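You operate a simulated robot arm through the tools that you are given. There is no shell and no other tool.

You run a simulated robot arm. Do the job below in one go: nothing can be reset, and whatever is moved stays where it is left.

Task
Scoop rice from the grey tub into both trays on the wooden table, press it flat, close the tub.
Fine: one scoop in each red well; white press; the grey lid; put scoop and press back. Set down upright: white scoop, white press.

Only the result counts: the job must be done as asked and must still hold three seconds after the hand-in. Knocking over, shifting, dropping, spilling or breaking anything else fails it. A push-on lid holds only when it is set on centred and level and pressed home; a screw cap is set on level and turned clockwise until tight.

Robot
A 7-joint arm with a two-finger parallel gripper, hanging from a carriage that runs on a gantry, over the field with the corners [76.2, -55.3], [201, 137.9], [93.5, 207.4], [-31.3, 14.2] (x, y) and turns from -6.004 to 6.004 rad about z. Base frame: it is fixed where the carriage stands at the start and does not move with it; the origin is on the floor, on the carriage's upright axis, x ahead of it, y to its left, z up. Lengths are in cm, angles in rad, forces in N, time in s.
With the tool pointing down near the work surface it reaches from about 42 to 76 cm from the robot's upright axis, wherever it stands. Its first joint turns from -2.496 to 2.496 rad. Places, roughly: grey tub lid [200, 100, 75]; grey tub, white tub [175, 75, 100]; tray [150, 50, 75]; white press [175, 125, 100]; white scoop [150, 75, 100]; white tub lid [175, 50, 75]. Payload 1.57 kg.
The tool frame sits at the grasp point between the pads (the TCP): z along the fingers, y along the line on which they close. The tips reach 3 cm beyond it. Largest opening 11 cm; finger width 2.4, thickness 1.2; the body of the gripper, 4.8 by 11.2 cm, starts 7.8 cm behind the TCP.
Orientation is that of the tool frame in the base frame, as a unit quaternion [w, x, y, z]. With the fingers straight down and closing along the base's y, the tool's x points along the base's -x, its y along +y and its z along -z.

Tools
- The arm moves only by the tool drive_tool. Its argument "steps" is a list of rows, each a list of 7 numbers: the shift along the tool's x, y, z in cm, then the turn, a rotation vector about the tool's x, y, z in degrees, then the gripper command, from -1 (shut) to 1 (fully open), values between in proportion. In form: [[x, y, z, wx, wy, wz, claw], ...]. A call has 1 to 20 rows; each row shifts and turns the commanded pose from where the row before left it, along the tool's axes as they then stand. A row lasts 0.2 s, in which the tool goes at most 5 cm and 0.15 rad; a call with a longer step from one row to the next is refused whole, and so is a gripper value outside its range. A pose out of reach is approached as far as the arm can. The call stops where the force on the tool passes 40 N (or 10 N more than at its start, if that is more) or the arm is blocked; 0.2 s more then pass. The fingers move at their own pace (about 4.5 cm/s each) and stop on an object; they squeeze with about 43 N. The grip force told is the motor's: it shows also when the fingers shut on nothing. Time passes only in rows, and 0.2 s behind the last, so rows that do not move let the fingers close. It gives the time, the measured TCP pose, the force on the tool (base axes), the opening and the grip force at its end, in the units of the frame above (readings bear some noise), with the torque about the TCP (base axes, N m) and any sound that the robot's microphone picked up.
- Cameras (640 x 400 px; columns grow to the right, rows downward): "scene" is now at [29.82, -1.33, 183.01]; the picture's right is [-0.16, -0.99, 0.00], its down [-0.74, 0.12, -0.67] and it looks along [0.66, -0.11, -0.75] (base axes); focal length 253 px, centre (320, 200). "wrist" rides on the gripper at [7, 1.6, -14.1] in the tool frame; the picture's right is [-0.23, 0.97, 0.00], its down [-0.86, -0.20, -0.48] and it looks along [-0.47, -0.11, 0.88] (tool axes); focal length 222 px, centre (320, 200). There is no depth. A picture from a camera that has moved, and an enlarged one, comes with that camera's place and axes in the base frame and with its lens.
- camera(camera): a new picture of that camera. It takes no simulated time.
- lift_body(by): slides the trunk up (or, below 0, down) by that many cm; the arm and the scene camera ride with it, the base frame stays. It gives what a move gives, with no picture.
- base_move(legs): drives the robot by 1 to 6 legs, each [ahead, left, turn to the left] in cm, cm and rad, along the robot's own axes; the way and the turn of a leg run together, so that a leg with both is an arc; at most 150 cm and 3.142 rad a leg. The arm and the cameras ride along, it lands a little off, and it stops where it bumps. It keeps to its track: a leg is cut to what the track allows. It gives what a move gives.
- turn_head(pan, tilt): turns the head with the scene camera to pan (to the left, within 2.705 rad either way) and tilt (down, from -0.506 to 1.204), counted from straight ahead of the robot. It gives what a move gives.
- enlarge(camera, box): a new picture of the part [left, top, right, bottom] of that camera's present view, enlarged. It takes no simulated time.
- hand_in(): hands the job in; it is judged then, once.

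Places have to be worked out from the pictures, the camera data and where the tool is seen. Open the gripper and draw the arm clear of the work before you hand the job in, unless the task says otherwise.

The tools are called after "Emit:" as a command line: name --pt "numbers of a row" for each row, then --argument value for the rest, lists and objects as JSON in quotes. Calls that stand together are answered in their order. drive_tool: Moves the arm, as the interface text tells. Its arguments: {"type":"object","properties":{"steps":{"type":"array","items":{"type":"array","items":{"type":"number"}}}},"required":["steps"]} The other tools are called the same way: lift_body (by) moves the trunk up or down; base_move (legs) drives the base; turn_head (pan, tilt) turns the head that bears the scene camera; camera (camera) takes a picture; enlarge (camera, box) takes an enlarged picture of a part of a camera's view; hand_in () hands the job in.

At the start:

```text
time_s: 0.0
ee_pos: [78.51, -6.57, 121.19]
orientation: [0.0, -0.001, 1.0, 0.0]
ft_force: [-0.3, 0.6, -0.1]
wrist_torque: [-0.01, -0.01, -0.02]
grip_width: 11.02
gripper_force: 0.0
trunk travel left (down, up): [-50.0, 9.5]
robot x, y, heading: [0.12, 0.11, 0.001]
head pan, tilt (commanded): [-0.161, 0.843]
```

scene: 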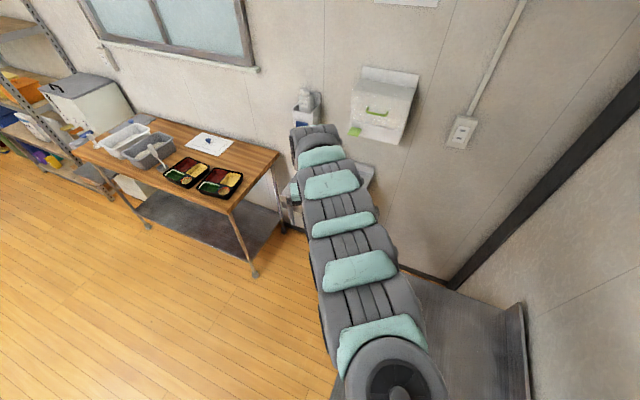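
wrist: 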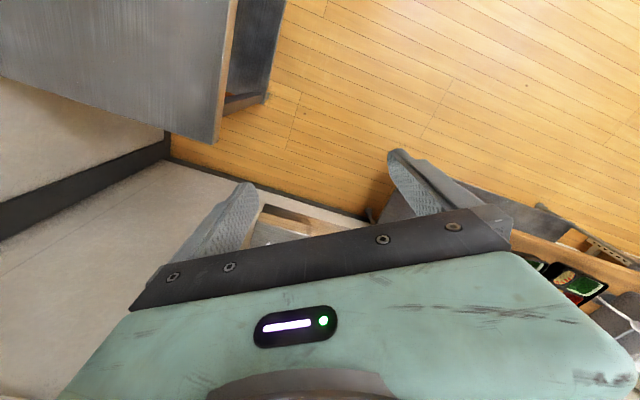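

I start by looking closer at the wooden table with the trays and tubs, in the upper left of the scene view.

Emit:
enlarge --camera "scene" --box '[70, 90, 290, 230]'

Emit:
enlarge --camera "scene" --box '[0, 0, 160, 200]'

```text
2.86 times, centred on (180, 160) of scene
camera zoom: at [29.82, -1.33, 183.01], right [-0.16, -0.99, 0.0], down [-0.74, 0.12, -0.67], along [0.66, -0.11, -0.75], focal length 723 px, centre (720, 314)
```

zoom: 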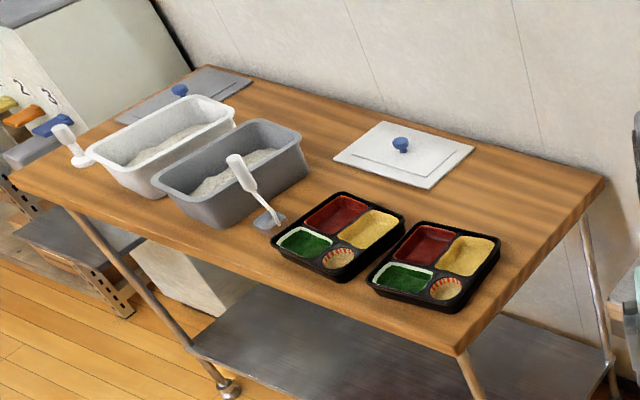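

```text
2.00 times, centred on (80, 100) of scene
camera zoom: at [29.82, -1.33, 183.01], right [-0.16, -0.99, 0.0], down [-0.74, 0.12, -0.67], along [0.66, -0.11, -0.75], focal length 506 px, centre (800, 400)
```

zoom: 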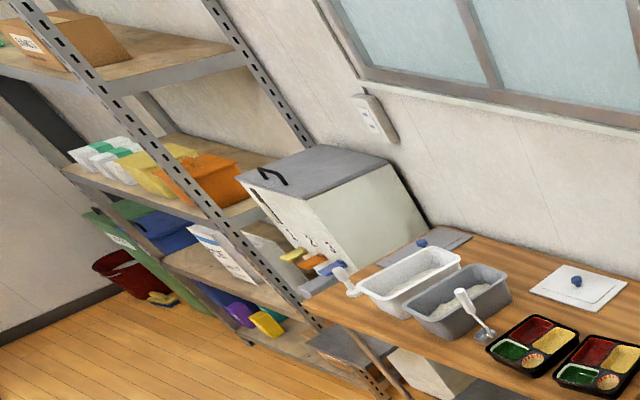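

The wooden table runs along the wall, its front edge going from about (122, 34) to (194, 144). The tubs are near (175, 83) and (190, 102), and the trays are at the nearer end. I move the carriage along the wall with the arm high, then turn to face the table.

Emit:
base_move --legs '[[76, 117.6, 0], [0, 0, -0.574]]'

Emit:
turn_head --pan 0.0 --tilt 0.85

Emit:
camera --camera "scene"

Emit:
camera --camera "wrist"

```text
time_s: 8.6
ee_pos: [138.03, 70.34, 121.15]
orientation: [-0.001, 0.279, 0.96, 0.001]
ft_force: [0.3, -0.6, -0.1]
wrist_torque: [-0.03, -0.01, 0.0]
grip_width: 11.01
gripper_force: 0.1
trunk travel left (down, up): [-50.0, 9.5]
robot x, y, heading: [75.72, 117.96, -0.57]
head pan, tilt (commanded): [-0.161, 0.843]
```

```text
time_s: 9.3
ee_pos: [138.16, 70.37, 121.33]
orientation: [-0.001, 0.28, 0.96, -0.001]
ft_force: [-0.2, 0.4, -0.3]
wrist_torque: [0.05, 0.0, -0.03]
grip_width: 10.99
gripper_force: 0.1
trunk travel left (down, up): [-50.0, 9.5]
robot x, y, heading: [75.35, 117.79, -0.568]
head pan, tilt (commanded): [0.0, 0.85]
```

```text
taken
camera scene: at [100.61, 101.87, 182.95], right [-0.54, -0.84, 0.0], down [-0.63, 0.4, -0.66], along [0.56, -0.35, -0.75], focal length 253 px, centre (320, 200)
```

scene: 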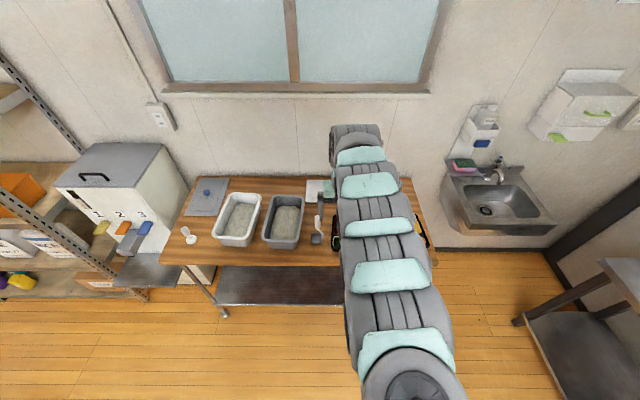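

```text
taken
camera wrist: at [133.11, 75.38, 135.32], right [0.71, 0.7, 0.0], down [0.61, -0.63, 0.48], along [0.33, -0.34, -0.88], focal length 222 px, centre (320, 200)
```

wrist: 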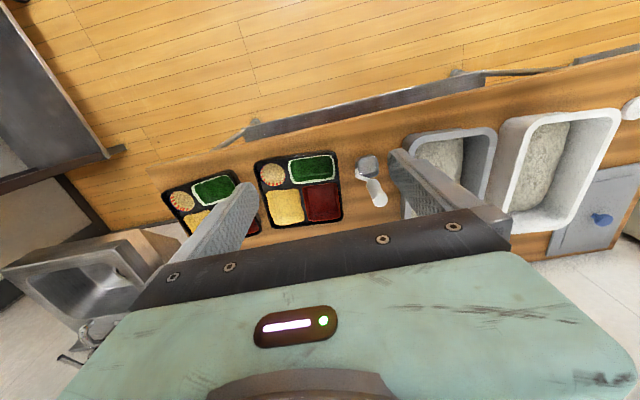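

Now I face the table. I take close-ups of the tubs, the scoop and the press.

Emit:
enlarge --camera "scene" --box '[160, 160, 340, 272]'

Emit:
enlarge --camera "wrist" --box '[140, 100, 460, 300]'

Emit:
enlarge --camera "wrist" --box '[400, 60, 640, 260]'

Emit:
enlarge --camera "scene" --box '[60, 140, 220, 290]'

```text
3.56 times, centred on (250, 216) of scene
camera zoom: at [100.61, 101.87, 182.95], right [-0.54, -0.84, 0.0], down [-0.63, 0.4, -0.66], along [0.56, -0.35, -0.75], focal length 900 px, centre (569, 143)
```

zoom: 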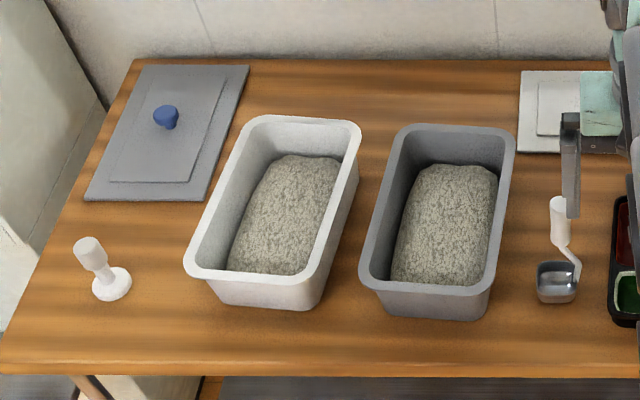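

```text
2.00 times, centred on (300, 200) of wrist
camera zoom: at [133.11, 75.38, 135.32], right [0.71, 0.7, 0.0], down [0.61, -0.63, 0.48], along [0.33, -0.34, -0.88], focal length 444 px, centre (360, 200)
```

zoom: 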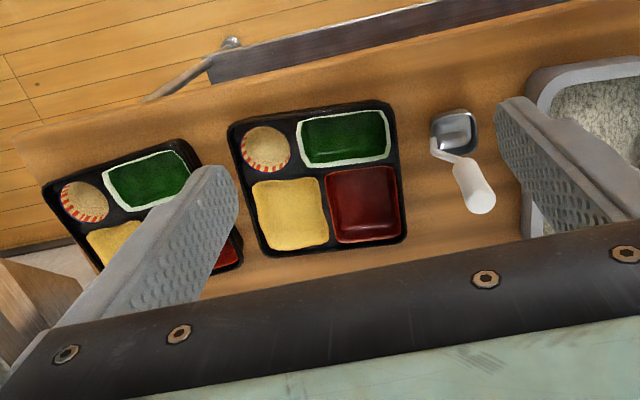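

```text
2.00 times, centred on (520, 160) of wrist
camera zoom: at [133.11, 75.38, 135.32], right [0.71, 0.7, 0.0], down [0.61, -0.63, 0.48], along [0.33, -0.34, -0.88], focal length 444 px, centre (-80, 280)
```

zoom: 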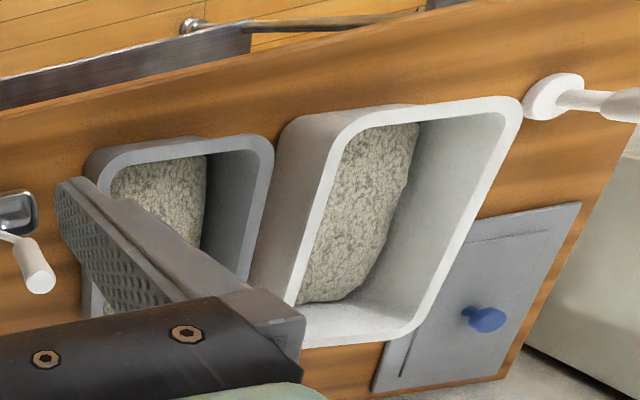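

```text
2.67 times, centred on (140, 215) of scene
camera zoom: at [100.61, 101.87, 182.95], right [-0.54, -0.84, 0.0], down [-0.63, 0.4, -0.66], along [0.56, -0.35, -0.75], focal length 675 px, centre (800, 160)
```

zoom: 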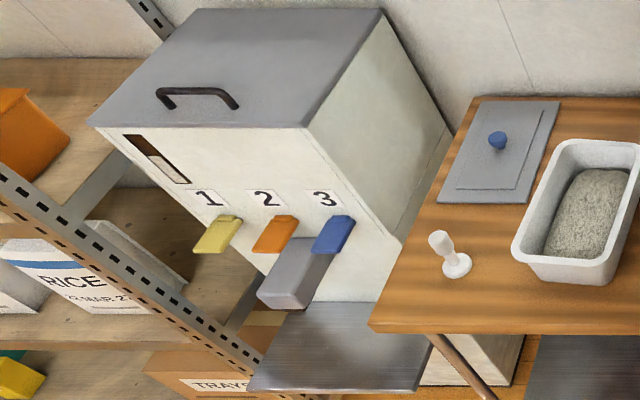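

The scoop is a small square cup with a vertical white handle above it, near t≈142 along the table. The press stands upright left of the white tub, and the grey lid lies at the back left. I draw the arm in, then drive forward to see more closely.

Emit:
drive_tool --pt "4 0 0 0 0 0 1" --pt "4 0 0 0 0 0 1" --pt "4 0 0 0 0 0 1" --pt "4 0 0 0 0 0 1" --pt "4 0 0 0 0 0 1" --pt "4 0 0 0 0 0 1"

Emit:
base_move --legs '[[30, 0, 0]]'

Emit:
camera --camera "wrist"

Emit:
camera --camera "scene"

```text
time_s: 10.7
ee_pos: [130.85, 73.26, 120.48]
orientation: [-0.002, 0.279, 0.96, 0.001]
ft_force: [-0.4, 0.0, -0.2]
wrist_torque: [0.01, -0.03, -0.06]
grip_width: 11.0
gripper_force: 0.1
out of reach, approached as far as the arm can: row 2, 3, 4, 5, 6
trunk travel left (down, up): [-50.0, 9.5]
robot x, y, heading: [75.35, 117.68, -0.567]
head pan, tilt (commanded): [0.0, 0.85]
```

```text
time_s: 12.7
ee_pos: [156.37, 57.01, 120.44]
orientation: [-0.002, 0.278, 0.96, 0.0]
ft_force: [-0.2, 0.7, -0.1]
wrist_torque: [-0.01, -0.04, 0.04]
grip_width: 11.02
gripper_force: 0.2
trunk travel left (down, up): [-50.0, 9.5]
robot x, y, heading: [100.77, 101.5, -0.565]
head pan, tilt (commanded): [0.0, 0.85]
```

```text
taken
camera wrist: at [151.44, 62.02, 134.47], right [0.71, 0.7, 0.0], down [0.62, -0.63, 0.48], along [0.33, -0.34, -0.88], focal length 222 px, centre (320, 200)
```

wrist: 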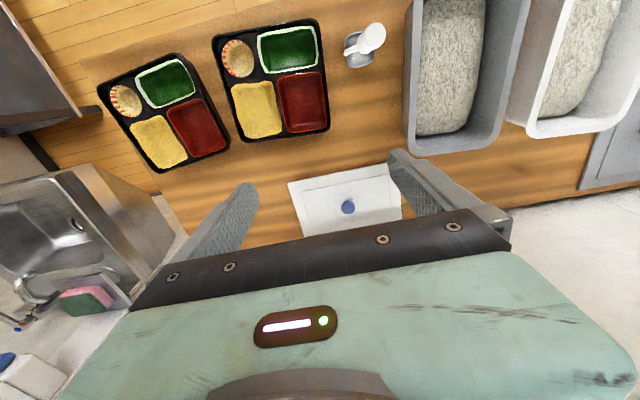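

```text
taken
camera scene: at [126.11, 85.68, 182.95], right [-0.54, -0.84, 0.0], down [-0.63, 0.4, -0.66], along [0.56, -0.35, -0.75], focal length 253 px, centre (320, 200)
```

scene: 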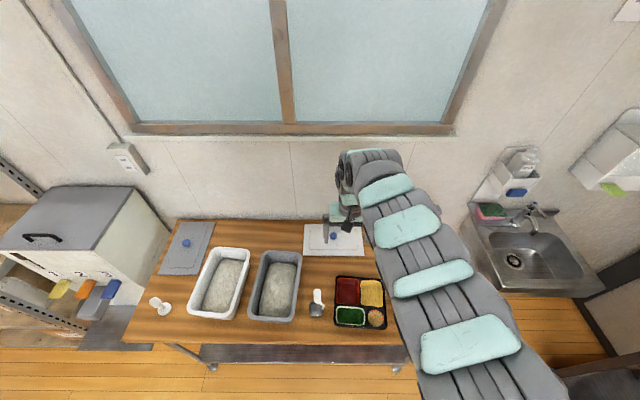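

The white lid, trays, scoop and tubs are all in view of the wrist camera now. I take enlargements to measure them.

Emit:
enlarge --camera "wrist" --box '[90, 10, 350, 172]'

Emit:
enlarge --camera "wrist" --box '[330, 0, 640, 194]'

Emit:
enlarge --camera "scene" --box '[240, 210, 400, 340]'

Emit:
enlarge --camera "scene" --box '[140, 210, 300, 340]'

```text
2.46 times, centred on (220, 91) of wrist
camera zoom: at [151.44, 62.02, 134.47], right [0.71, 0.7, 0.0], down [0.62, -0.63, 0.48], along [0.33, -0.34, -0.88], focal length 547 px, centre (566, 468)
```

zoom: 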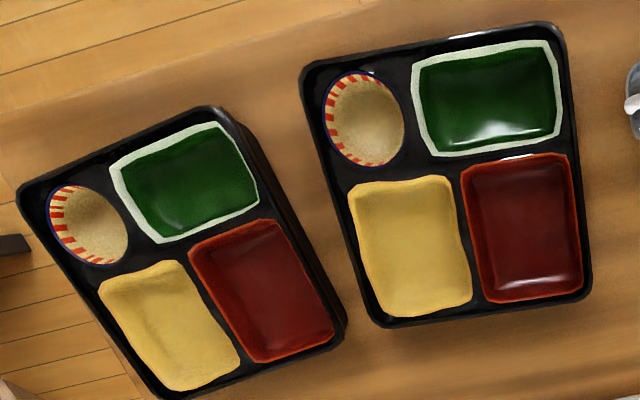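

```text
2.06 times, centred on (485, 97) of wrist
camera zoom: at [151.44, 62.02, 134.47], right [0.71, 0.7, 0.0], down [0.62, -0.63, 0.48], along [0.33, -0.34, -0.88], focal length 458 px, centre (-20, 412)
```

zoom: 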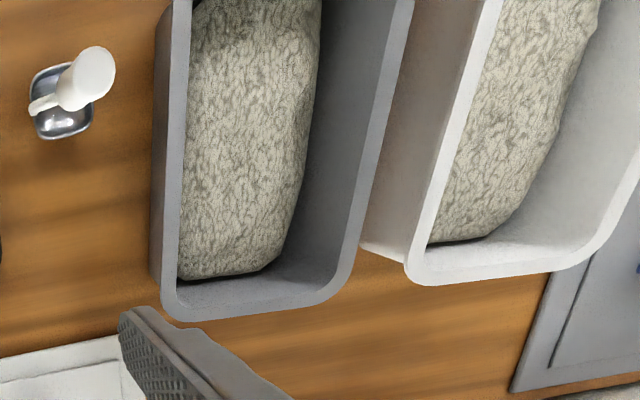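

```text
3.08 times, centred on (320, 275) of scene
camera zoom: at [126.11, 85.68, 182.95], right [-0.54, -0.84, 0.0], down [-0.63, 0.4, -0.66], along [0.56, -0.35, -0.75], focal length 778 px, centre (320, -31)
```

zoom: 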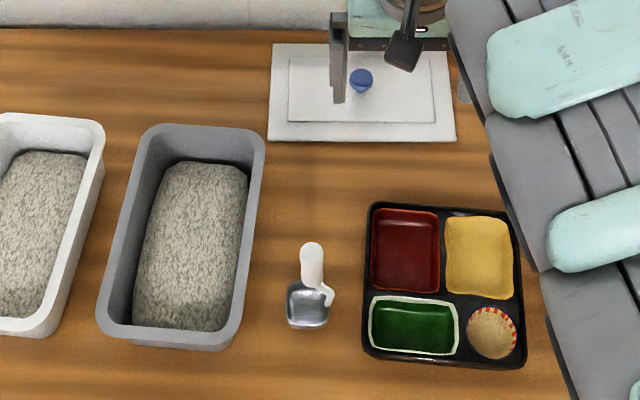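

```text
3.08 times, centred on (220, 275) of scene
camera zoom: at [126.11, 85.68, 182.95], right [-0.54, -0.84, 0.0], down [-0.63, 0.4, -0.66], along [0.56, -0.35, -0.75], focal length 778 px, centre (628, -31)
```

zoom: 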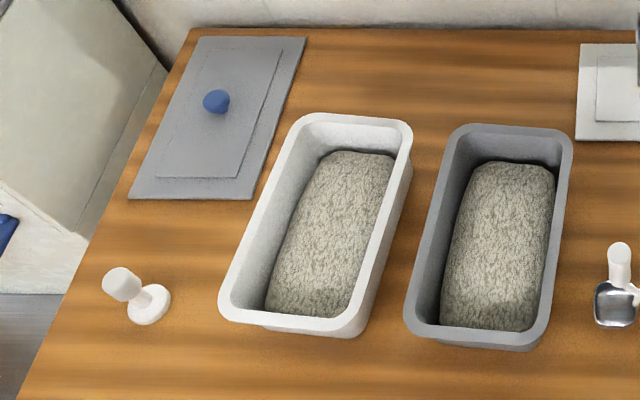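

Triangulating both views puts the table top at about z≈85, not 75. The scoop handle top is at z≈103, the tub rims at ≈98.6 and the tray rims at ≈89. I move the open gripper toward a spot above the scoop and look again.

Emit:
drive_tool --pt "0 2.25 2 0 0 0 1" --pt "2.4 2.25 2 0 0 0 1" --pt "2.4 2.25 1.5 0 0 0 1" --pt "2.4 2.25 1.5 0 0 0 1" --pt "2.3 0 0.5 0 0 0 1"

Emit:
camera --camera "wrist"

Emit:
camera --camera "scene"

```text
time_s: 13.9
ee_pos: [159.45, 65.65, 110.44]
orientation: [-0.003, 0.279, 0.96, 0.001]
ft_force: [0.8, -0.5, -0.7]
wrist_torque: [0.01, 0.0, 0.01]
grip_width: 11.0
gripper_force: 0.1
out of reach, approached as far as the arm can: row 2, 3, 4, 5
trunk travel left (down, up): [-50.0, 9.5]
robot x, y, heading: [100.51, 101.6, -0.563]
head pan, tilt (commanded): [0.0, 0.85]
```

```text
taken
camera wrist: at [154.55, 70.59, 124.57], right [0.71, 0.7, 0.0], down [0.62, -0.63, 0.47], along [0.33, -0.34, -0.88], focal length 222 px, centre (320, 200)
```

wrist: 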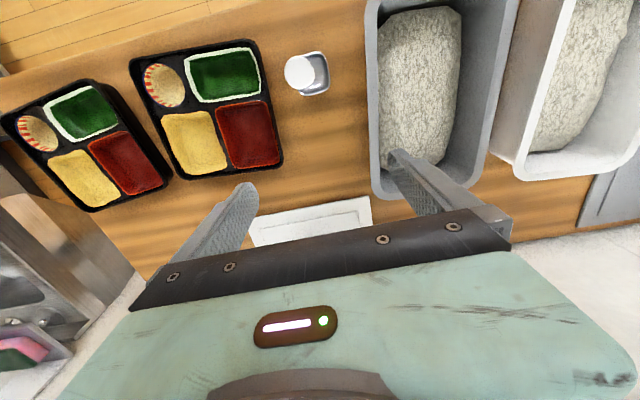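

```text
taken
camera scene: at [126.11, 85.67, 182.95], right [-0.54, -0.84, 0.0], down [-0.63, 0.4, -0.66], along [0.56, -0.35, -0.75], focal length 253 px, centre (320, 200)
```

scene: 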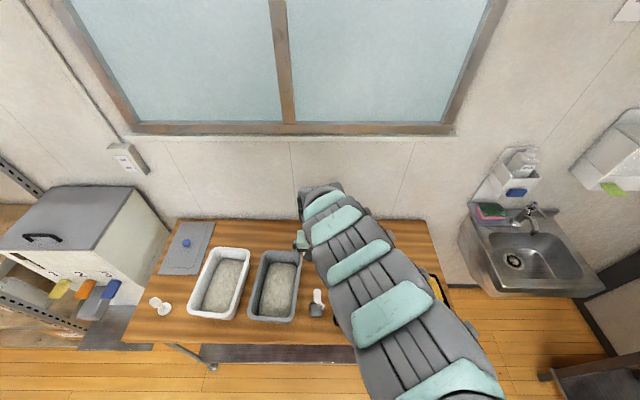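

The arm cannot draw in further at this height relative to the trunk. I raise the trunk and lower the tool by the same amount, to see whether the reach toward me improves.

Emit:
lift_body --by 9.5

Emit:
drive_tool --pt "0 0 3 0 0 0 1" --pt "0 0 3 0 0 0 1" --pt "0 0 2 0 0 0 1" --pt "2.5 0 0 0 0 0 1" --pt "2.5 0 0 0 0 0 1" --pt "2.5 0 0 0 0 0 1"

```text
time_s: 15.2
ee_pos: [159.46, 65.54, 119.95]
orientation: [-0.003, 0.279, 0.96, 0.001]
ft_force: [-0.6, 0.6, -0.2]
wrist_torque: [-0.01, -0.01, 0.03]
grip_width: 10.99
gripper_force: 0.1
trunk travel left (down, up): [-59.5, 0.0]
robot x, y, heading: [100.55, 101.91, -0.567]
head pan, tilt (commanded): [0.0, 0.85]
```

```text
time_s: 16.6
ee_pos: [154.33, 68.95, 110.82]
orientation: [-0.002, 0.28, 0.96, 0.002]
ft_force: [-0.4, -0.1, -0.5]
wrist_torque: [0.02, 0.03, 0.01]
grip_width: 11.0
gripper_force: 0.1
out of reach, approached as far as the arm can: row 6
trunk travel left (down, up): [-59.5, 0.0]
robot x, y, heading: [101.0, 101.95, -0.565]
head pan, tilt (commanded): [0.0, 0.85]
```

That reaches closer (63 cm). I look with the wrist camera to line up with the scoop handle.

Emit:
camera --camera "wrist"

Emit:
enlarge --camera "wrist" --box '[220, 60, 420, 200]'

Emit:
enlarge --camera "scene" --box '[240, 230, 400, 340]'

```text
taken
camera wrist: at [149.33, 73.87, 124.89], right [0.71, 0.7, 0.0], down [0.62, -0.63, 0.47], along [0.33, -0.34, -0.88], focal length 222 px, centre (320, 200)
```

wrist: 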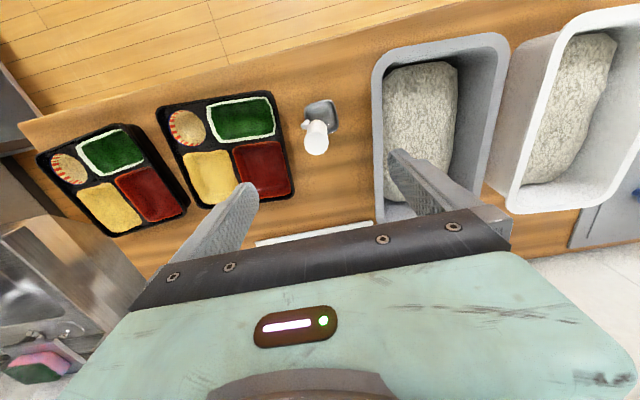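

```text
2.86 times, centred on (320, 130) of wrist
camera zoom: at [149.33, 73.87, 124.89], right [0.71, 0.7, 0.0], down [0.62, -0.63, 0.47], along [0.33, -0.34, -0.88], focal length 635 px, centre (320, 400)
```

zoom: 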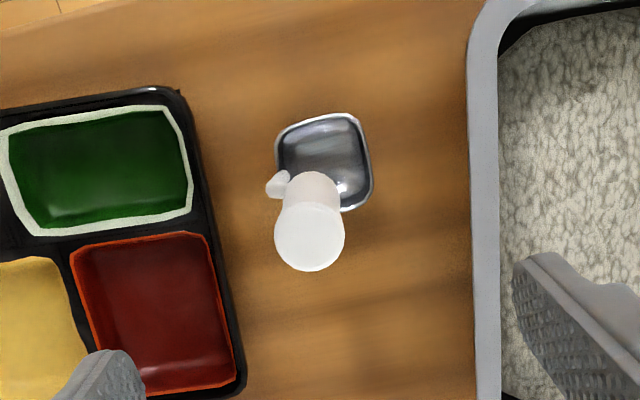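

```text
3.64 times, centred on (320, 285) of scene
camera zoom: at [126.11, 85.67, 192.45], right [-0.54, -0.84, 0.0], down [-0.63, 0.4, -0.66], along [0.56, -0.35, -0.75], focal length 920 px, centre (320, -109)
```

zoom: 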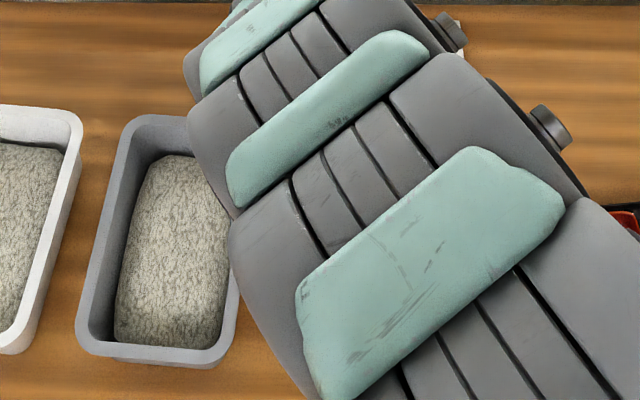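

The scoop handle (about 2.4 cm thick) is at roughly n≈91.9, t≈140.8 in the robot-aligned frame, and the bracket is on the tray side. I narrow the gripper to about 6 cm so it clears the tub rim, then centre over the handle.

Emit:
drive_tool --pt "0.8 -0.1 0 0 0 0 0.1" --pt "0.7 0 0 0 0 0 0.1" --pt "0 0 1.5 0 0 0 0.1" --pt "0 0 1.5 0 0 0 0.1" --pt "0 0 0 0 0 0 0.1"

Emit:
camera --camera "wrist"

Emit:
enlarge --camera "wrist" --box '[220, 80, 420, 220]'

```text
time_s: 17.8
ee_pos: [153.92, 69.03, 107.67]
orientation: [-0.003, 0.279, 0.96, 0.0]
ft_force: [0.3, -0.6, -0.3]
wrist_torque: [0.02, 0.01, 0.0]
grip_width: 6.05
gripper_force: 0.1
out of reach, approached as far as the arm can: row 1, 2
trunk travel left (down, up): [-59.5, 0.0]
robot x, y, heading: [101.11, 101.58, -0.566]
head pan, tilt (commanded): [0.0, 0.85]
```

```text
taken
camera wrist: at [149.12, 73.98, 121.78], right [0.71, 0.7, 0.0], down [0.62, -0.63, 0.47], along [0.33, -0.34, -0.88], focal length 222 px, centre (320, 200)
```

wrist: 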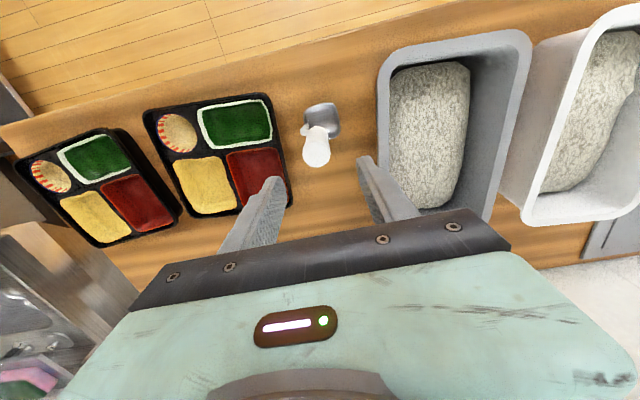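

```text
2.86 times, centred on (320, 150) of wrist
camera zoom: at [149.12, 73.98, 121.78], right [0.71, 0.7, 0.0], down [0.62, -0.63, 0.47], along [0.33, -0.34, -0.88], focal length 635 px, centre (320, 343)
```

zoom: 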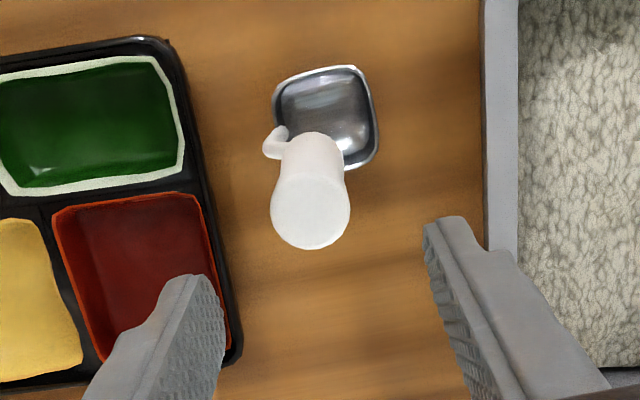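

The handle is about 1.3 cm nearer me than the tool axis, which is beyond reach at this height. I go down beside it with the fingers straddling, then slide back onto it.

Emit:
drive_tool --pt "0 0.05 2.5 0 0 0 0.1" --pt "0 0.05 2.5 0 0 0 0.1" --pt "0.5 0 2.5 0 0 0 0.1" --pt "0.85 0 2 0 0 0 0.1" --pt "0 0 0 0 0 0 0.1"

Emit:
camera --camera "wrist"

Emit:
enlarge --camera "wrist" --box '[220, 100, 420, 240]'

```text
time_s: 19.0
ee_pos: [153.04, 69.61, 98.11]
orientation: [-0.003, 0.279, 0.96, 0.001]
ft_force: [-0.1, 0.5, -0.2]
wrist_torque: [0.01, 0.01, -0.01]
grip_width: 6.05
gripper_force: 0.0
trunk travel left (down, up): [-59.5, 0.0]
robot x, y, heading: [100.61, 101.8, -0.569]
head pan, tilt (commanded): [0.0, 0.85]
```

```text
taken
camera wrist: at [147.99, 74.76, 112.22], right [0.71, 0.7, 0.0], down [0.62, -0.63, 0.47], along [0.33, -0.34, -0.88], focal length 222 px, centre (320, 200)
```

wrist: 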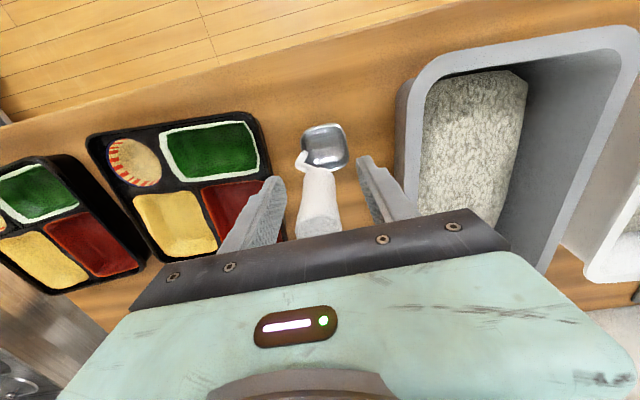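

```text
2.86 times, centred on (320, 170) of wrist
camera zoom: at [147.99, 74.76, 112.22], right [0.71, 0.7, 0.0], down [0.62, -0.63, 0.47], along [0.33, -0.34, -0.88], focal length 635 px, centre (320, 286)
```

zoom: 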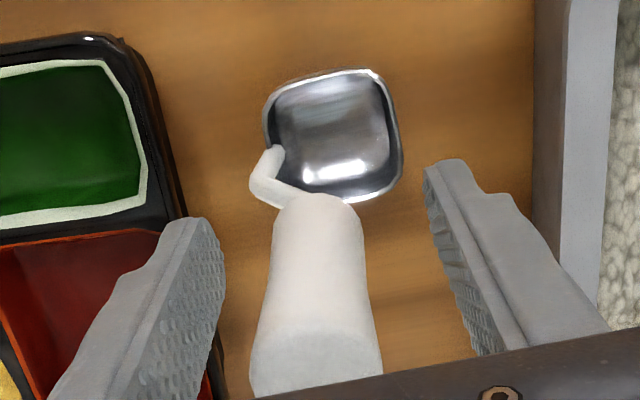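

The handle is centred between the fingers. I close on it.

Emit:
drive_tool --pt "0 0 0 0 0 0 -0.3" --pt "0 0 0 0 0 0 -0.5" --pt "0 0 0 0 0 0 -1" --pt "0 0 0 0 0 0 -1" --pt "0 0 0 0 0 0 -1" --pt "0 0 0 0 0 0 -1"

Emit:
enlarge --camera "wrist" --box '[220, 100, 420, 240]'

```text
time_s: 20.4
ee_pos: [152.97, 69.9, 98.16]
orientation: [-0.002, 0.279, 0.96, 0.0]
ft_force: [0.3, -0.6, -0.4]
wrist_torque: [0.01, 0.02, -0.01]
grip_width: 2.31
gripper_force: 35.8
trunk travel left (down, up): [-59.5, 0.0]
robot x, y, heading: [100.93, 101.86, -0.565]
head pan, tilt (commanded): [0.0, 0.85]
```

```text
2.86 times, centred on (320, 170) of wrist
camera zoom: at [148.0, 74.74, 112.25], right [0.71, 0.7, 0.0], down [0.62, -0.63, 0.47], along [0.33, -0.34, -0.88], focal length 635 px, centre (320, 286)
```

zoom: 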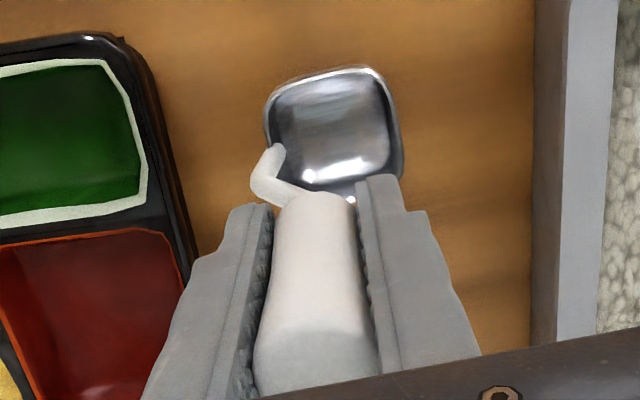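

I have the scoop (2.31 cm grip, 36 N). I lift it straight up and then slightly forward, staying within reach.

Emit:
drive_tool --pt "0 0 -1 0 0 0 -1" --pt "0 0 -2 0 0 0 -1" --pt "-0.5 0 -2.5 0 0 0 -1" --pt "-1.5 0 -2.5 0 0 0 -1" --pt "-1.5 0 -2.5 0 0 0 -1" --pt "-1.5 0 -2.5 0 0 0 -1" --pt "-1.5 0 -2.5 0 0 0 -1" --pt "-0.5 0 -2 0 0 0 -1" --pt "0 0 0 0 0 0 -1"

Emit:
camera --camera "wrist"

Emit:
camera --camera "scene"

```text
time_s: 22.4
ee_pos: [159.02, 65.97, 115.6]
orientation: [-0.004, 0.281, 0.96, 0.002]
ft_force: [0.8, -0.6, -1.2]
wrist_torque: [0.0, 0.01, 0.01]
grip_width: 2.3
gripper_force: 35.8
trunk travel left (down, up): [-59.5, 0.0]
robot x, y, heading: [101.01, 101.98, -0.562]
head pan, tilt (commanded): [0.0, 0.85]
```

```text
taken
camera wrist: at [154.1, 70.89, 129.64], right [0.71, 0.7, 0.0], down [0.62, -0.63, 0.47], along [0.33, -0.34, -0.88], focal length 222 px, centre (320, 200)
```

wrist: 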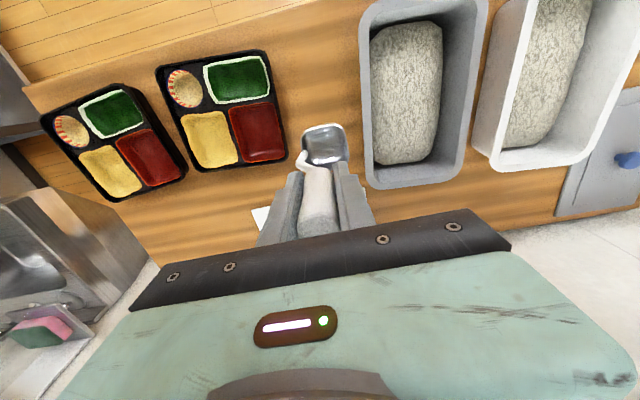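

```text
taken
camera scene: at [126.11, 85.68, 192.45], right [-0.54, -0.84, 0.0], down [-0.63, 0.4, -0.66], along [0.56, -0.35, -0.75], focal length 253 px, centre (320, 200)
```

scene: 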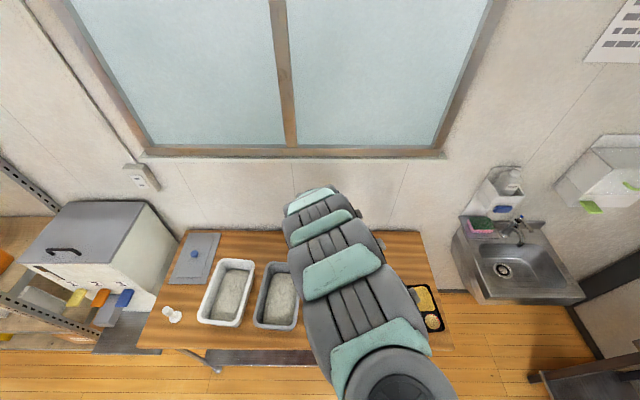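

The scoop hangs upright. I look closely at the grey tub's rice from here before moving over it.

Emit:
enlarge --camera "wrist" --box '[280, 0, 520, 200]'

Emit:
enlarge --camera "scene" --box '[180, 220, 320, 350]'

```text
2.00 times, centred on (400, 100) of wrist
camera zoom: at [154.1, 70.89, 129.64], right [0.71, 0.7, 0.0], down [0.62, -0.63, 0.47], along [0.33, -0.34, -0.88], focal length 444 px, centre (160, 400)
```

zoom: 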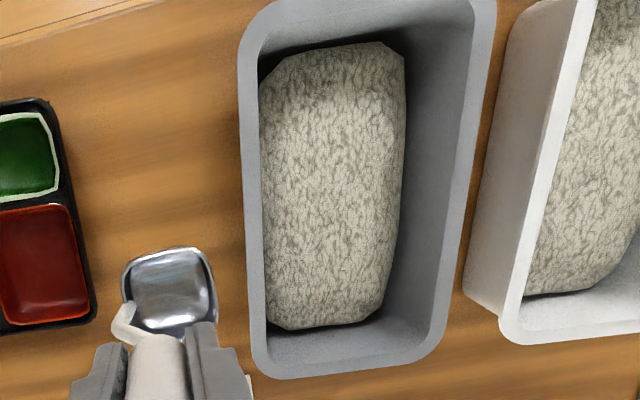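

```text
3.08 times, centred on (250, 285) of scene
camera zoom: at [126.11, 85.68, 192.45], right [-0.54, -0.84, 0.0], down [-0.63, 0.4, -0.66], along [0.56, -0.35, -0.75], focal length 778 px, centre (535, -62)
```

zoom: 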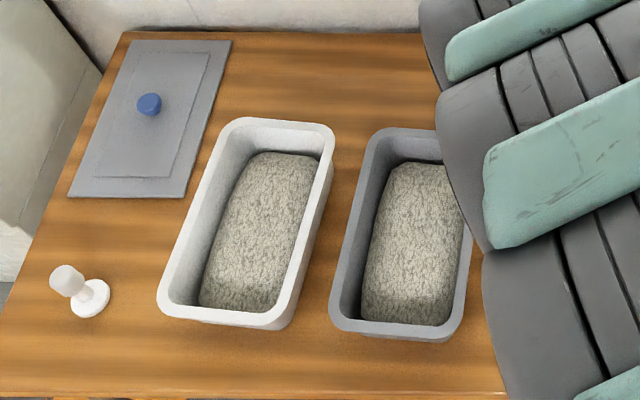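

The tub rim is about z≈97 and the rice top about z≈93, spanning t≈149–160 and n≈88–107. The cup bottom is about 13 cm below the TCP. I test the forward tilt in free air here, so the cup mouth turns toward me.

Emit:
drive_tool --pt "0 0 0 0 -8 0 -1" --pt "0 0 0 0 -8 0 -1" --pt "0 0 0 0 -8 0 -1" --pt "0 0 0 0 -8 0 -1" --pt "0 0 0 0 -8 0 -1" --pt "0 0 0 0 -8 0 -1" --pt "0 0 0 0 0 0 -1"

Emit:
camera --camera "scene"

Emit:
camera --camera "wrist"

```text
time_s: 24.0
ee_pos: [169.27, 60.03, 116.95]
orientation: [0.293, 0.266, 0.915, -0.085]
ft_force: [1.2, -0.2, -1.1]
wrist_torque: [0.04, 0.03, 0.02]
grip_width: 2.31
gripper_force: 35.4
out of reach, approached as far as the arm can: row 1, 2, 3, 4, 5, 6
trunk travel left (down, up): [-59.5, 0.0]
robot x, y, heading: [100.89, 101.91, -0.561]
head pan, tilt (commanded): [0.0, 0.85]
```

```text
taken
camera scene: at [126.11, 85.68, 192.45], right [-0.54, -0.84, 0.0], down [-0.63, 0.4, -0.66], along [0.56, -0.35, -0.75], focal length 253 px, centre (320, 200)
```

scene: 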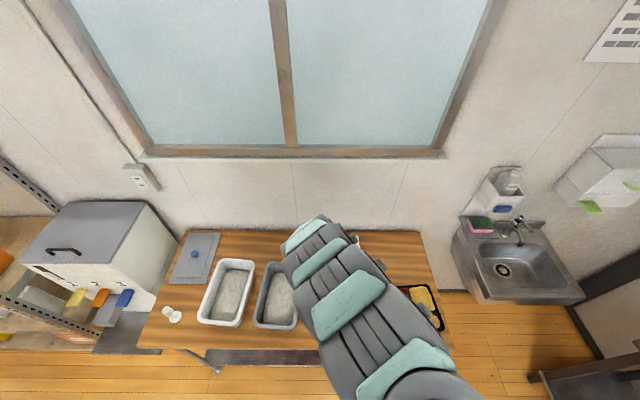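

```text
taken
camera wrist: at [158.41, 68.75, 124.33], right [0.68, 0.72, 0.13], down [0.25, -0.39, 0.89], along [0.69, -0.57, -0.45], focal length 222 px, centre (320, 200)
```

wrist: 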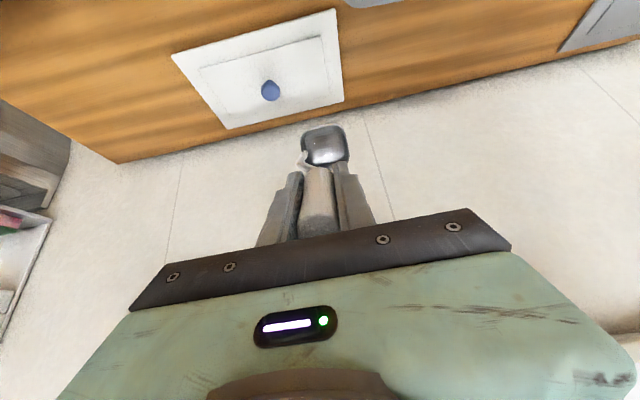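

The tilt needs the wrist farther from the shoulder. I back the carriage off by 14 cm so that tilting works over the tub, then bring the scoop upright again.

Emit:
base_move --legs '[[-14, 0, 0]]'

Emit:
drive_tool --pt "0 0 0 0 8 0 -1" --pt "0 0 0 0 8 0 -1" --pt "0 0 0 0 8 0 -1" --pt "0 0 0 0 8 0 -1" --pt "0 0 0 0 3.3 0 -1" --pt "0 0 0 0 0 0 -1"

Emit:
camera --camera "wrist"

Emit:
camera --camera "scene"

```text
time_s: 25.4
ee_pos: [157.48, 67.5, 116.93]
orientation: [0.293, 0.265, 0.915, -0.084]
ft_force: [0.5, -0.2, -2.0]
wrist_torque: [0.03, 0.07, -0.04]
grip_width: 2.31
gripper_force: 35.3
trunk travel left (down, up): [-59.5, 0.0]
robot x, y, heading: [88.44, 109.57, -0.566]
head pan, tilt (commanded): [0.0, 0.85]
```

```text
time_s: 26.8
ee_pos: [156.49, 68.36, 117.17]
orientation: [0.001, 0.278, 0.96, 0.002]
ft_force: [0.2, 0.8, -0.2]
wrist_torque: [-0.03, 0.05, 0.0]
grip_width: 2.29
gripper_force: 35.7
out of reach, approached as far as the arm can: row 5
trunk travel left (down, up): [-59.5, 0.0]
robot x, y, heading: [89.54, 109.16, -0.566]
head pan, tilt (commanded): [0.0, 0.85]
```

```text
taken
camera wrist: at [151.51, 73.29, 131.28], right [0.71, 0.7, 0.0], down [0.62, -0.63, 0.48], along [0.34, -0.34, -0.88], focal length 222 px, centre (320, 200)
```

wrist: 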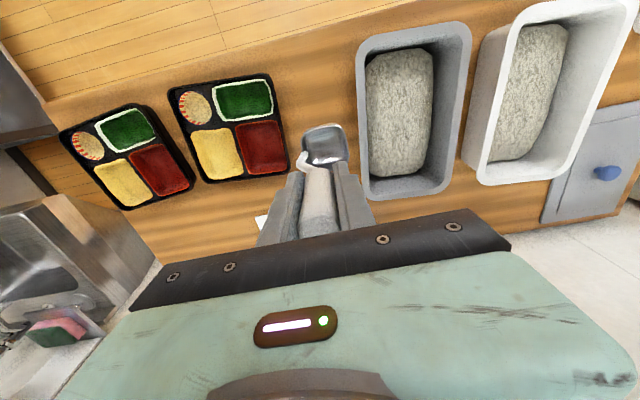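

```text
taken
camera scene: at [114.33, 93.16, 192.45], right [-0.54, -0.84, 0.0], down [-0.63, 0.4, -0.66], along [0.56, -0.35, -0.75], focal length 253 px, centre (320, 200)
```

scene: 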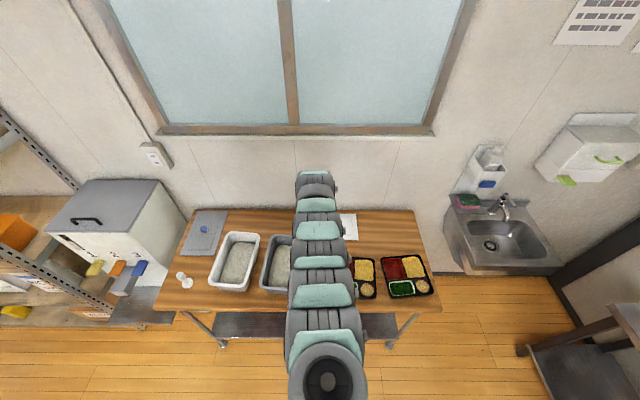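

The scoop is upright again with the axis 79 cm back. I shift sideways over the grey tub and check centring.

Emit:
drive_tool --pt "-0.36 3.33 0 0 0 0 -1" --pt "-0.36 3.33 0 0 0 0 -1" --pt "-0.36 3.33 0 0 0 0 -1" --pt "-0.36 3.33 0 0 0 0 -1" --pt "0 0 0 0 0 0 -1"

Emit:
camera --camera "wrist"

Emit:
enlarge --camera "wrist" --box '[240, 20, 460, 220]'

```text
time_s: 27.9
ee_pos: [162.12, 79.63, 117.71]
orientation: [0.002, 0.28, 0.96, 0.001]
ft_force: [-0.7, -0.4, -1.5]
wrist_torque: [-0.02, 0.04, -0.01]
grip_width: 2.3
gripper_force: 35.4
out of reach, approached as far as the arm can: row 1, 2, 3, 4
trunk travel left (down, up): [-59.5, 0.0]
robot x, y, heading: [89.04, 109.43, -0.567]
head pan, tilt (commanded): [0.0, 0.85]
```

```text
taken
camera wrist: at [157.09, 84.72, 131.79], right [0.71, 0.7, 0.0], down [0.61, -0.63, 0.48], along [0.34, -0.34, -0.88], focal length 222 px, centre (320, 200)
```

wrist: 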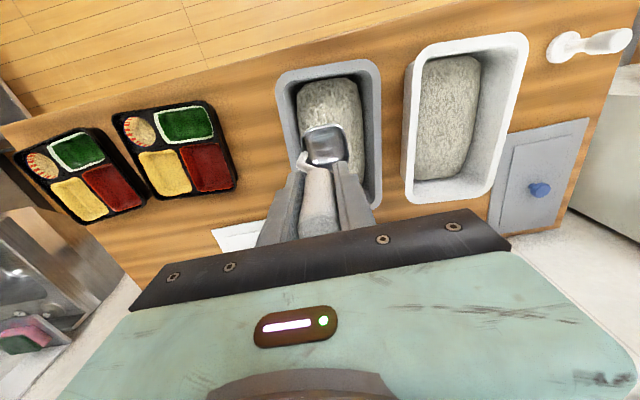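

```text
2.00 times, centred on (350, 120) of wrist
camera zoom: at [157.09, 84.72, 131.79], right [0.71, 0.7, 0.0], down [0.61, -0.63, 0.48], along [0.34, -0.34, -0.88], focal length 444 px, centre (260, 360)
```

zoom: 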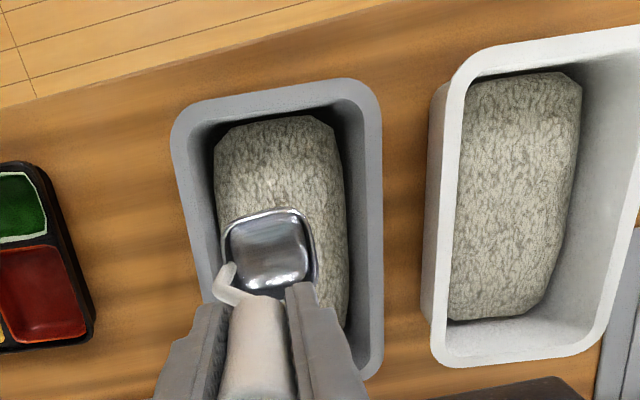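

The cup is centred over the grey tub (t≈154.6). I tilt it forward by about 56° in steps while lowering it to just above the rice, with the mouth facing me.

Emit:
drive_tool --pt "0.33 0 1.88 0 -8 0 -1" --pt "0.588 0 1.816 0 -8 0 -1" --pt "0.835 0 1.716 0 -8 0 -1" --pt "1.066 0 1.583 0 -8 0 -1" --pt "1.276 0 1.419 0 -8 0 -1" --pt "1.461 0 1.228 0 -8 0 -1" --pt "1.618 0 1.013 0 -8 0 -1" --pt "0 0 0 0 0 0 -1"

Emit:
camera --camera "wrist"

Emit:
camera --camera "scene"

```text
time_s: 29.8
ee_pos: [160.15, 80.84, 104.65]
orientation: [0.452, 0.246, 0.847, -0.131]
ft_force: [-0.5, 0.4, -1.2]
wrist_torque: [0.06, 0.06, 0.04]
grip_width: 2.32
gripper_force: 35.8
trunk travel left (down, up): [-59.5, 0.0]
robot x, y, heading: [89.72, 109.44, -0.569]
head pan, tilt (commanded): [0.0, 0.85]
```

```text
taken
camera wrist: at [147.88, 90.51, 106.71], right [0.63, 0.76, 0.19], down [-0.04, -0.21, 0.98], along [0.78, -0.62, -0.1], focal length 222 px, centre (320, 200)
```

wrist: 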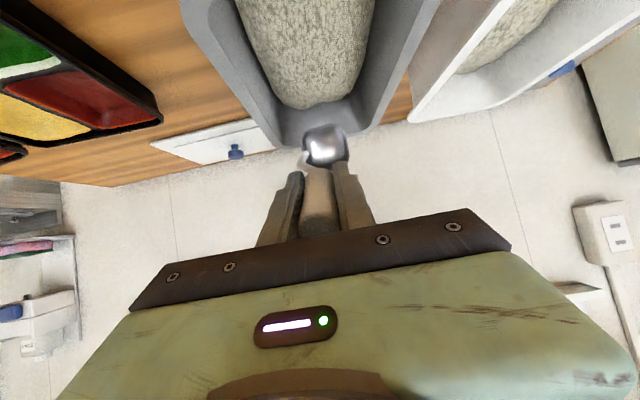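

```text
taken
camera scene: at [114.33, 93.15, 192.45], right [-0.54, -0.84, 0.0], down [-0.63, 0.4, -0.66], along [0.56, -0.35, -0.75], focal length 253 px, centre (320, 200)
```

scene: 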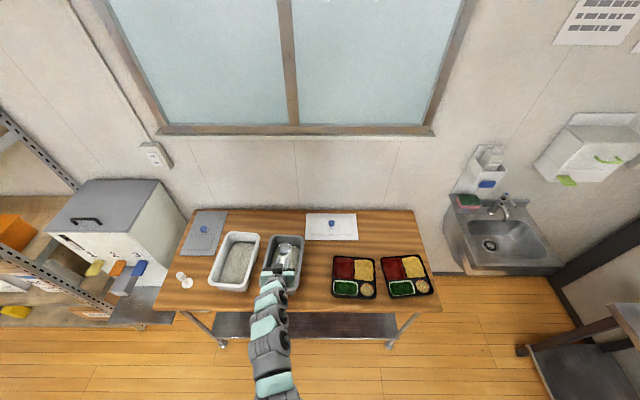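

The tilt works, and the arm is out of the scene camera's way. I enlarge the view of the tub.

Emit:
enlarge --camera "scene" --box '[200, 210, 340, 300]'

Emit:
enlarge --camera "wrist" --box '[200, 0, 440, 200]'

Emit:
enlarge --camera "scene" --box '[300, 230, 460, 320]'

```text
4.44 times, centred on (270, 255) of scene
camera zoom: at [114.33, 93.15, 192.45], right [-0.54, -0.84, 0.0], down [-0.63, 0.4, -0.66], along [0.56, -0.35, -0.75], focal length 1124 px, centre (542, -44)
```

zoom: 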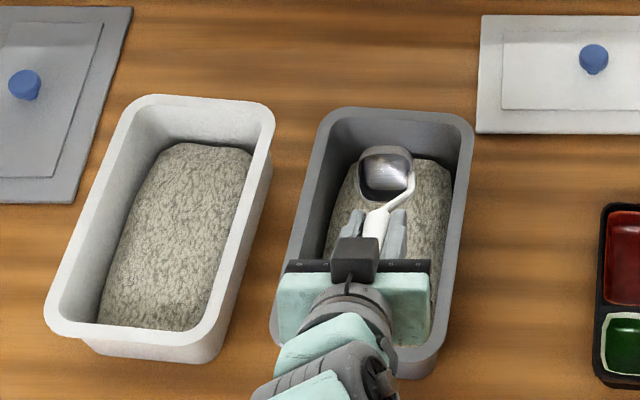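

```text
2.00 times, centred on (320, 100) of wrist
camera zoom: at [147.88, 90.51, 106.71], right [0.63, 0.76, 0.19], down [-0.04, -0.21, 0.98], along [0.78, -0.62, -0.1], focal length 444 px, centre (320, 400)
```

zoom: 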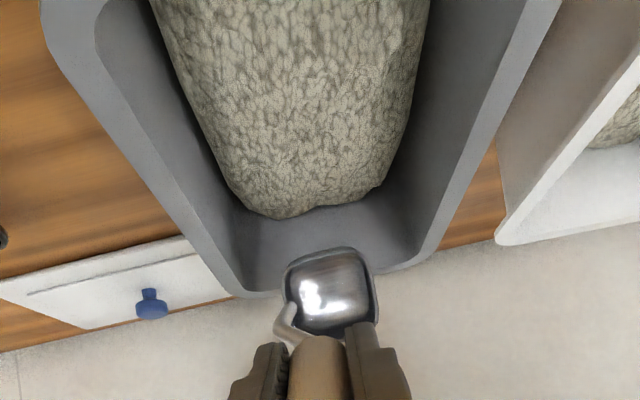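

```text
4.00 times, centred on (380, 275) of scene
camera zoom: at [114.33, 93.15, 192.45], right [-0.54, -0.84, 0.0], down [-0.63, 0.4, -0.66], along [0.56, -0.35, -0.75], focal length 1012 px, centre (80, -100)
```

zoom: 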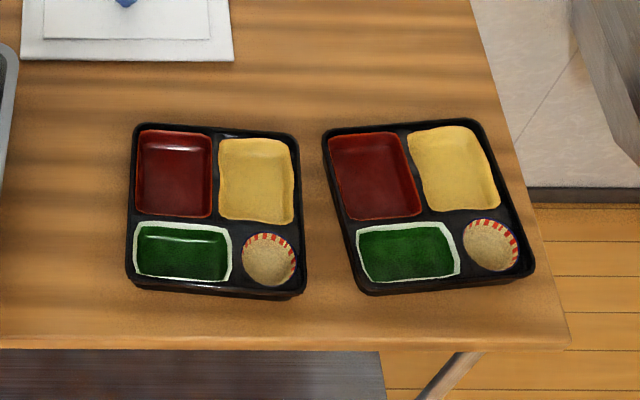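

From here the tub spans t≈148–163.5 with a slight yaw, and the rice top is about z≈90–93. I lower the tilted cup 5 cm into the rice, watching the force.

Emit:
drive_tool --pt "0.83 0.2 0.56 0 0 0 -1" --pt "0.83 0.2 0.56 0 0 0 -1" --pt "0.83 0 0.56 0 0 0 -1" --pt "0.83 0 0.56 0 0 0 -1" --pt "0.83 0 0.56 0 0 0 -1"

Emit:
enlarge --camera "scene" --box '[200, 210, 340, 300]'

Emit:
enlarge --camera "wrist" --box '[200, 0, 440, 200]'

```text
time_s: 30.9
ee_pos: [160.44, 81.22, 99.6]
orientation: [0.452, 0.245, 0.848, -0.13]
ft_force: [0.7, 0.5, -0.5]
wrist_torque: [0.05, 0.07, -0.02]
grip_width: 2.3
gripper_force: 35.2
trunk travel left (down, up): [-59.5, 0.0]
robot x, y, heading: [89.06, 109.18, -0.564]
head pan, tilt (commanded): [0.0, 0.85]
```

```text
4.44 times, centred on (270, 255) of scene
camera zoom: at [114.33, 93.15, 192.45], right [-0.54, -0.84, 0.0], down [-0.63, 0.4, -0.66], along [0.56, -0.35, -0.75], focal length 1124 px, centre (542, -44)
```

zoom: 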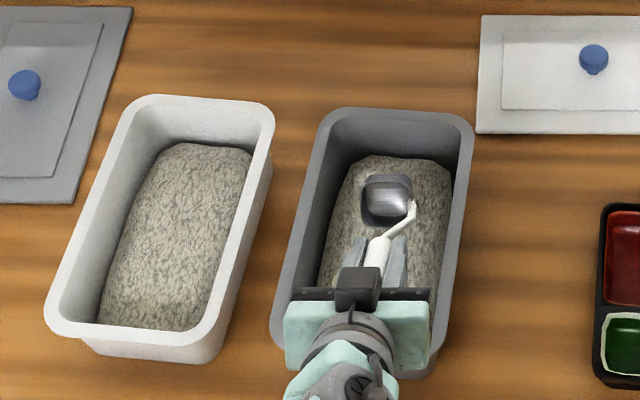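

```text
2.00 times, centred on (320, 100) of wrist
camera zoom: at [148.1, 90.85, 101.7], right [0.63, 0.75, 0.19], down [-0.04, -0.21, 0.98], along [0.78, -0.62, -0.1], focal length 444 px, centre (320, 400)
```

zoom: 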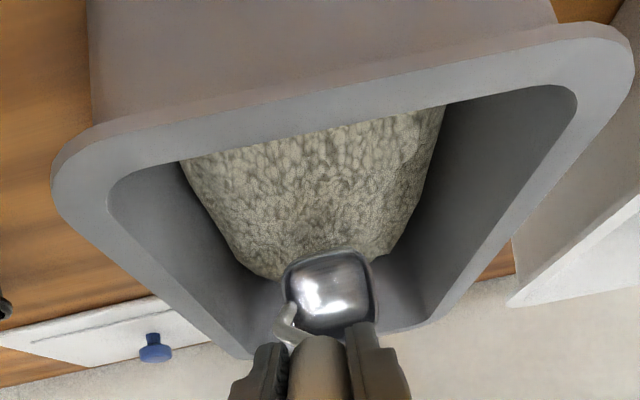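

No contact force yet; the rim comes out at z≈95.5. I go down 2 cm more and look.

Emit:
drive_tool --pt "0.83 0 0.56 0 0 0 -1" --pt "0.83 0 0.56 0 0 0 -1" --pt "0 0 0 0 0 0 -1"

Emit:
enlarge --camera "scene" --box '[220, 220, 320, 290]'

Emit:
enlarge --camera "wrist" --box '[200, 0, 440, 200]'

```text
time_s: 31.8
ee_pos: [160.35, 81.12, 97.76]
orientation: [0.452, 0.245, 0.848, -0.13]
ft_force: [0.0, 0.5, -1.4]
wrist_torque: [0.09, 0.07, 0.05]
grip_width: 2.33
gripper_force: 35.9
trunk travel left (down, up): [-59.5, 0.0]
robot x, y, heading: [89.19, 109.02, -0.563]
head pan, tilt (commanded): [0.0, 0.85]
```

```text
5.71 times, centred on (270, 255) of scene
camera zoom: at [114.33, 93.15, 192.45], right [-0.54, -0.84, 0.0], down [-0.63, 0.4, -0.66], along [0.56, -0.35, -0.75], focal length 1446 px, centre (606, -114)
```

zoom: 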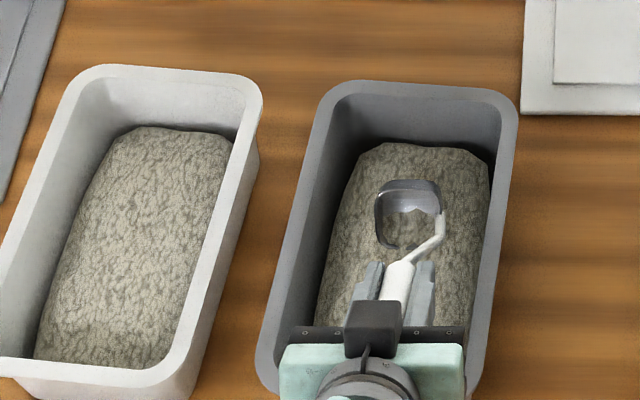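

```text
2.00 times, centred on (320, 100) of wrist
camera zoom: at [148.08, 90.83, 99.67], right [0.63, 0.76, 0.19], down [-0.04, -0.21, 0.98], along [0.78, -0.62, -0.1], focal length 444 px, centre (320, 400)
```

zoom: 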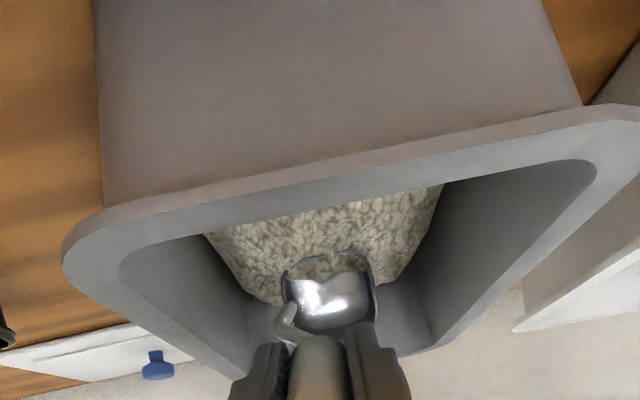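

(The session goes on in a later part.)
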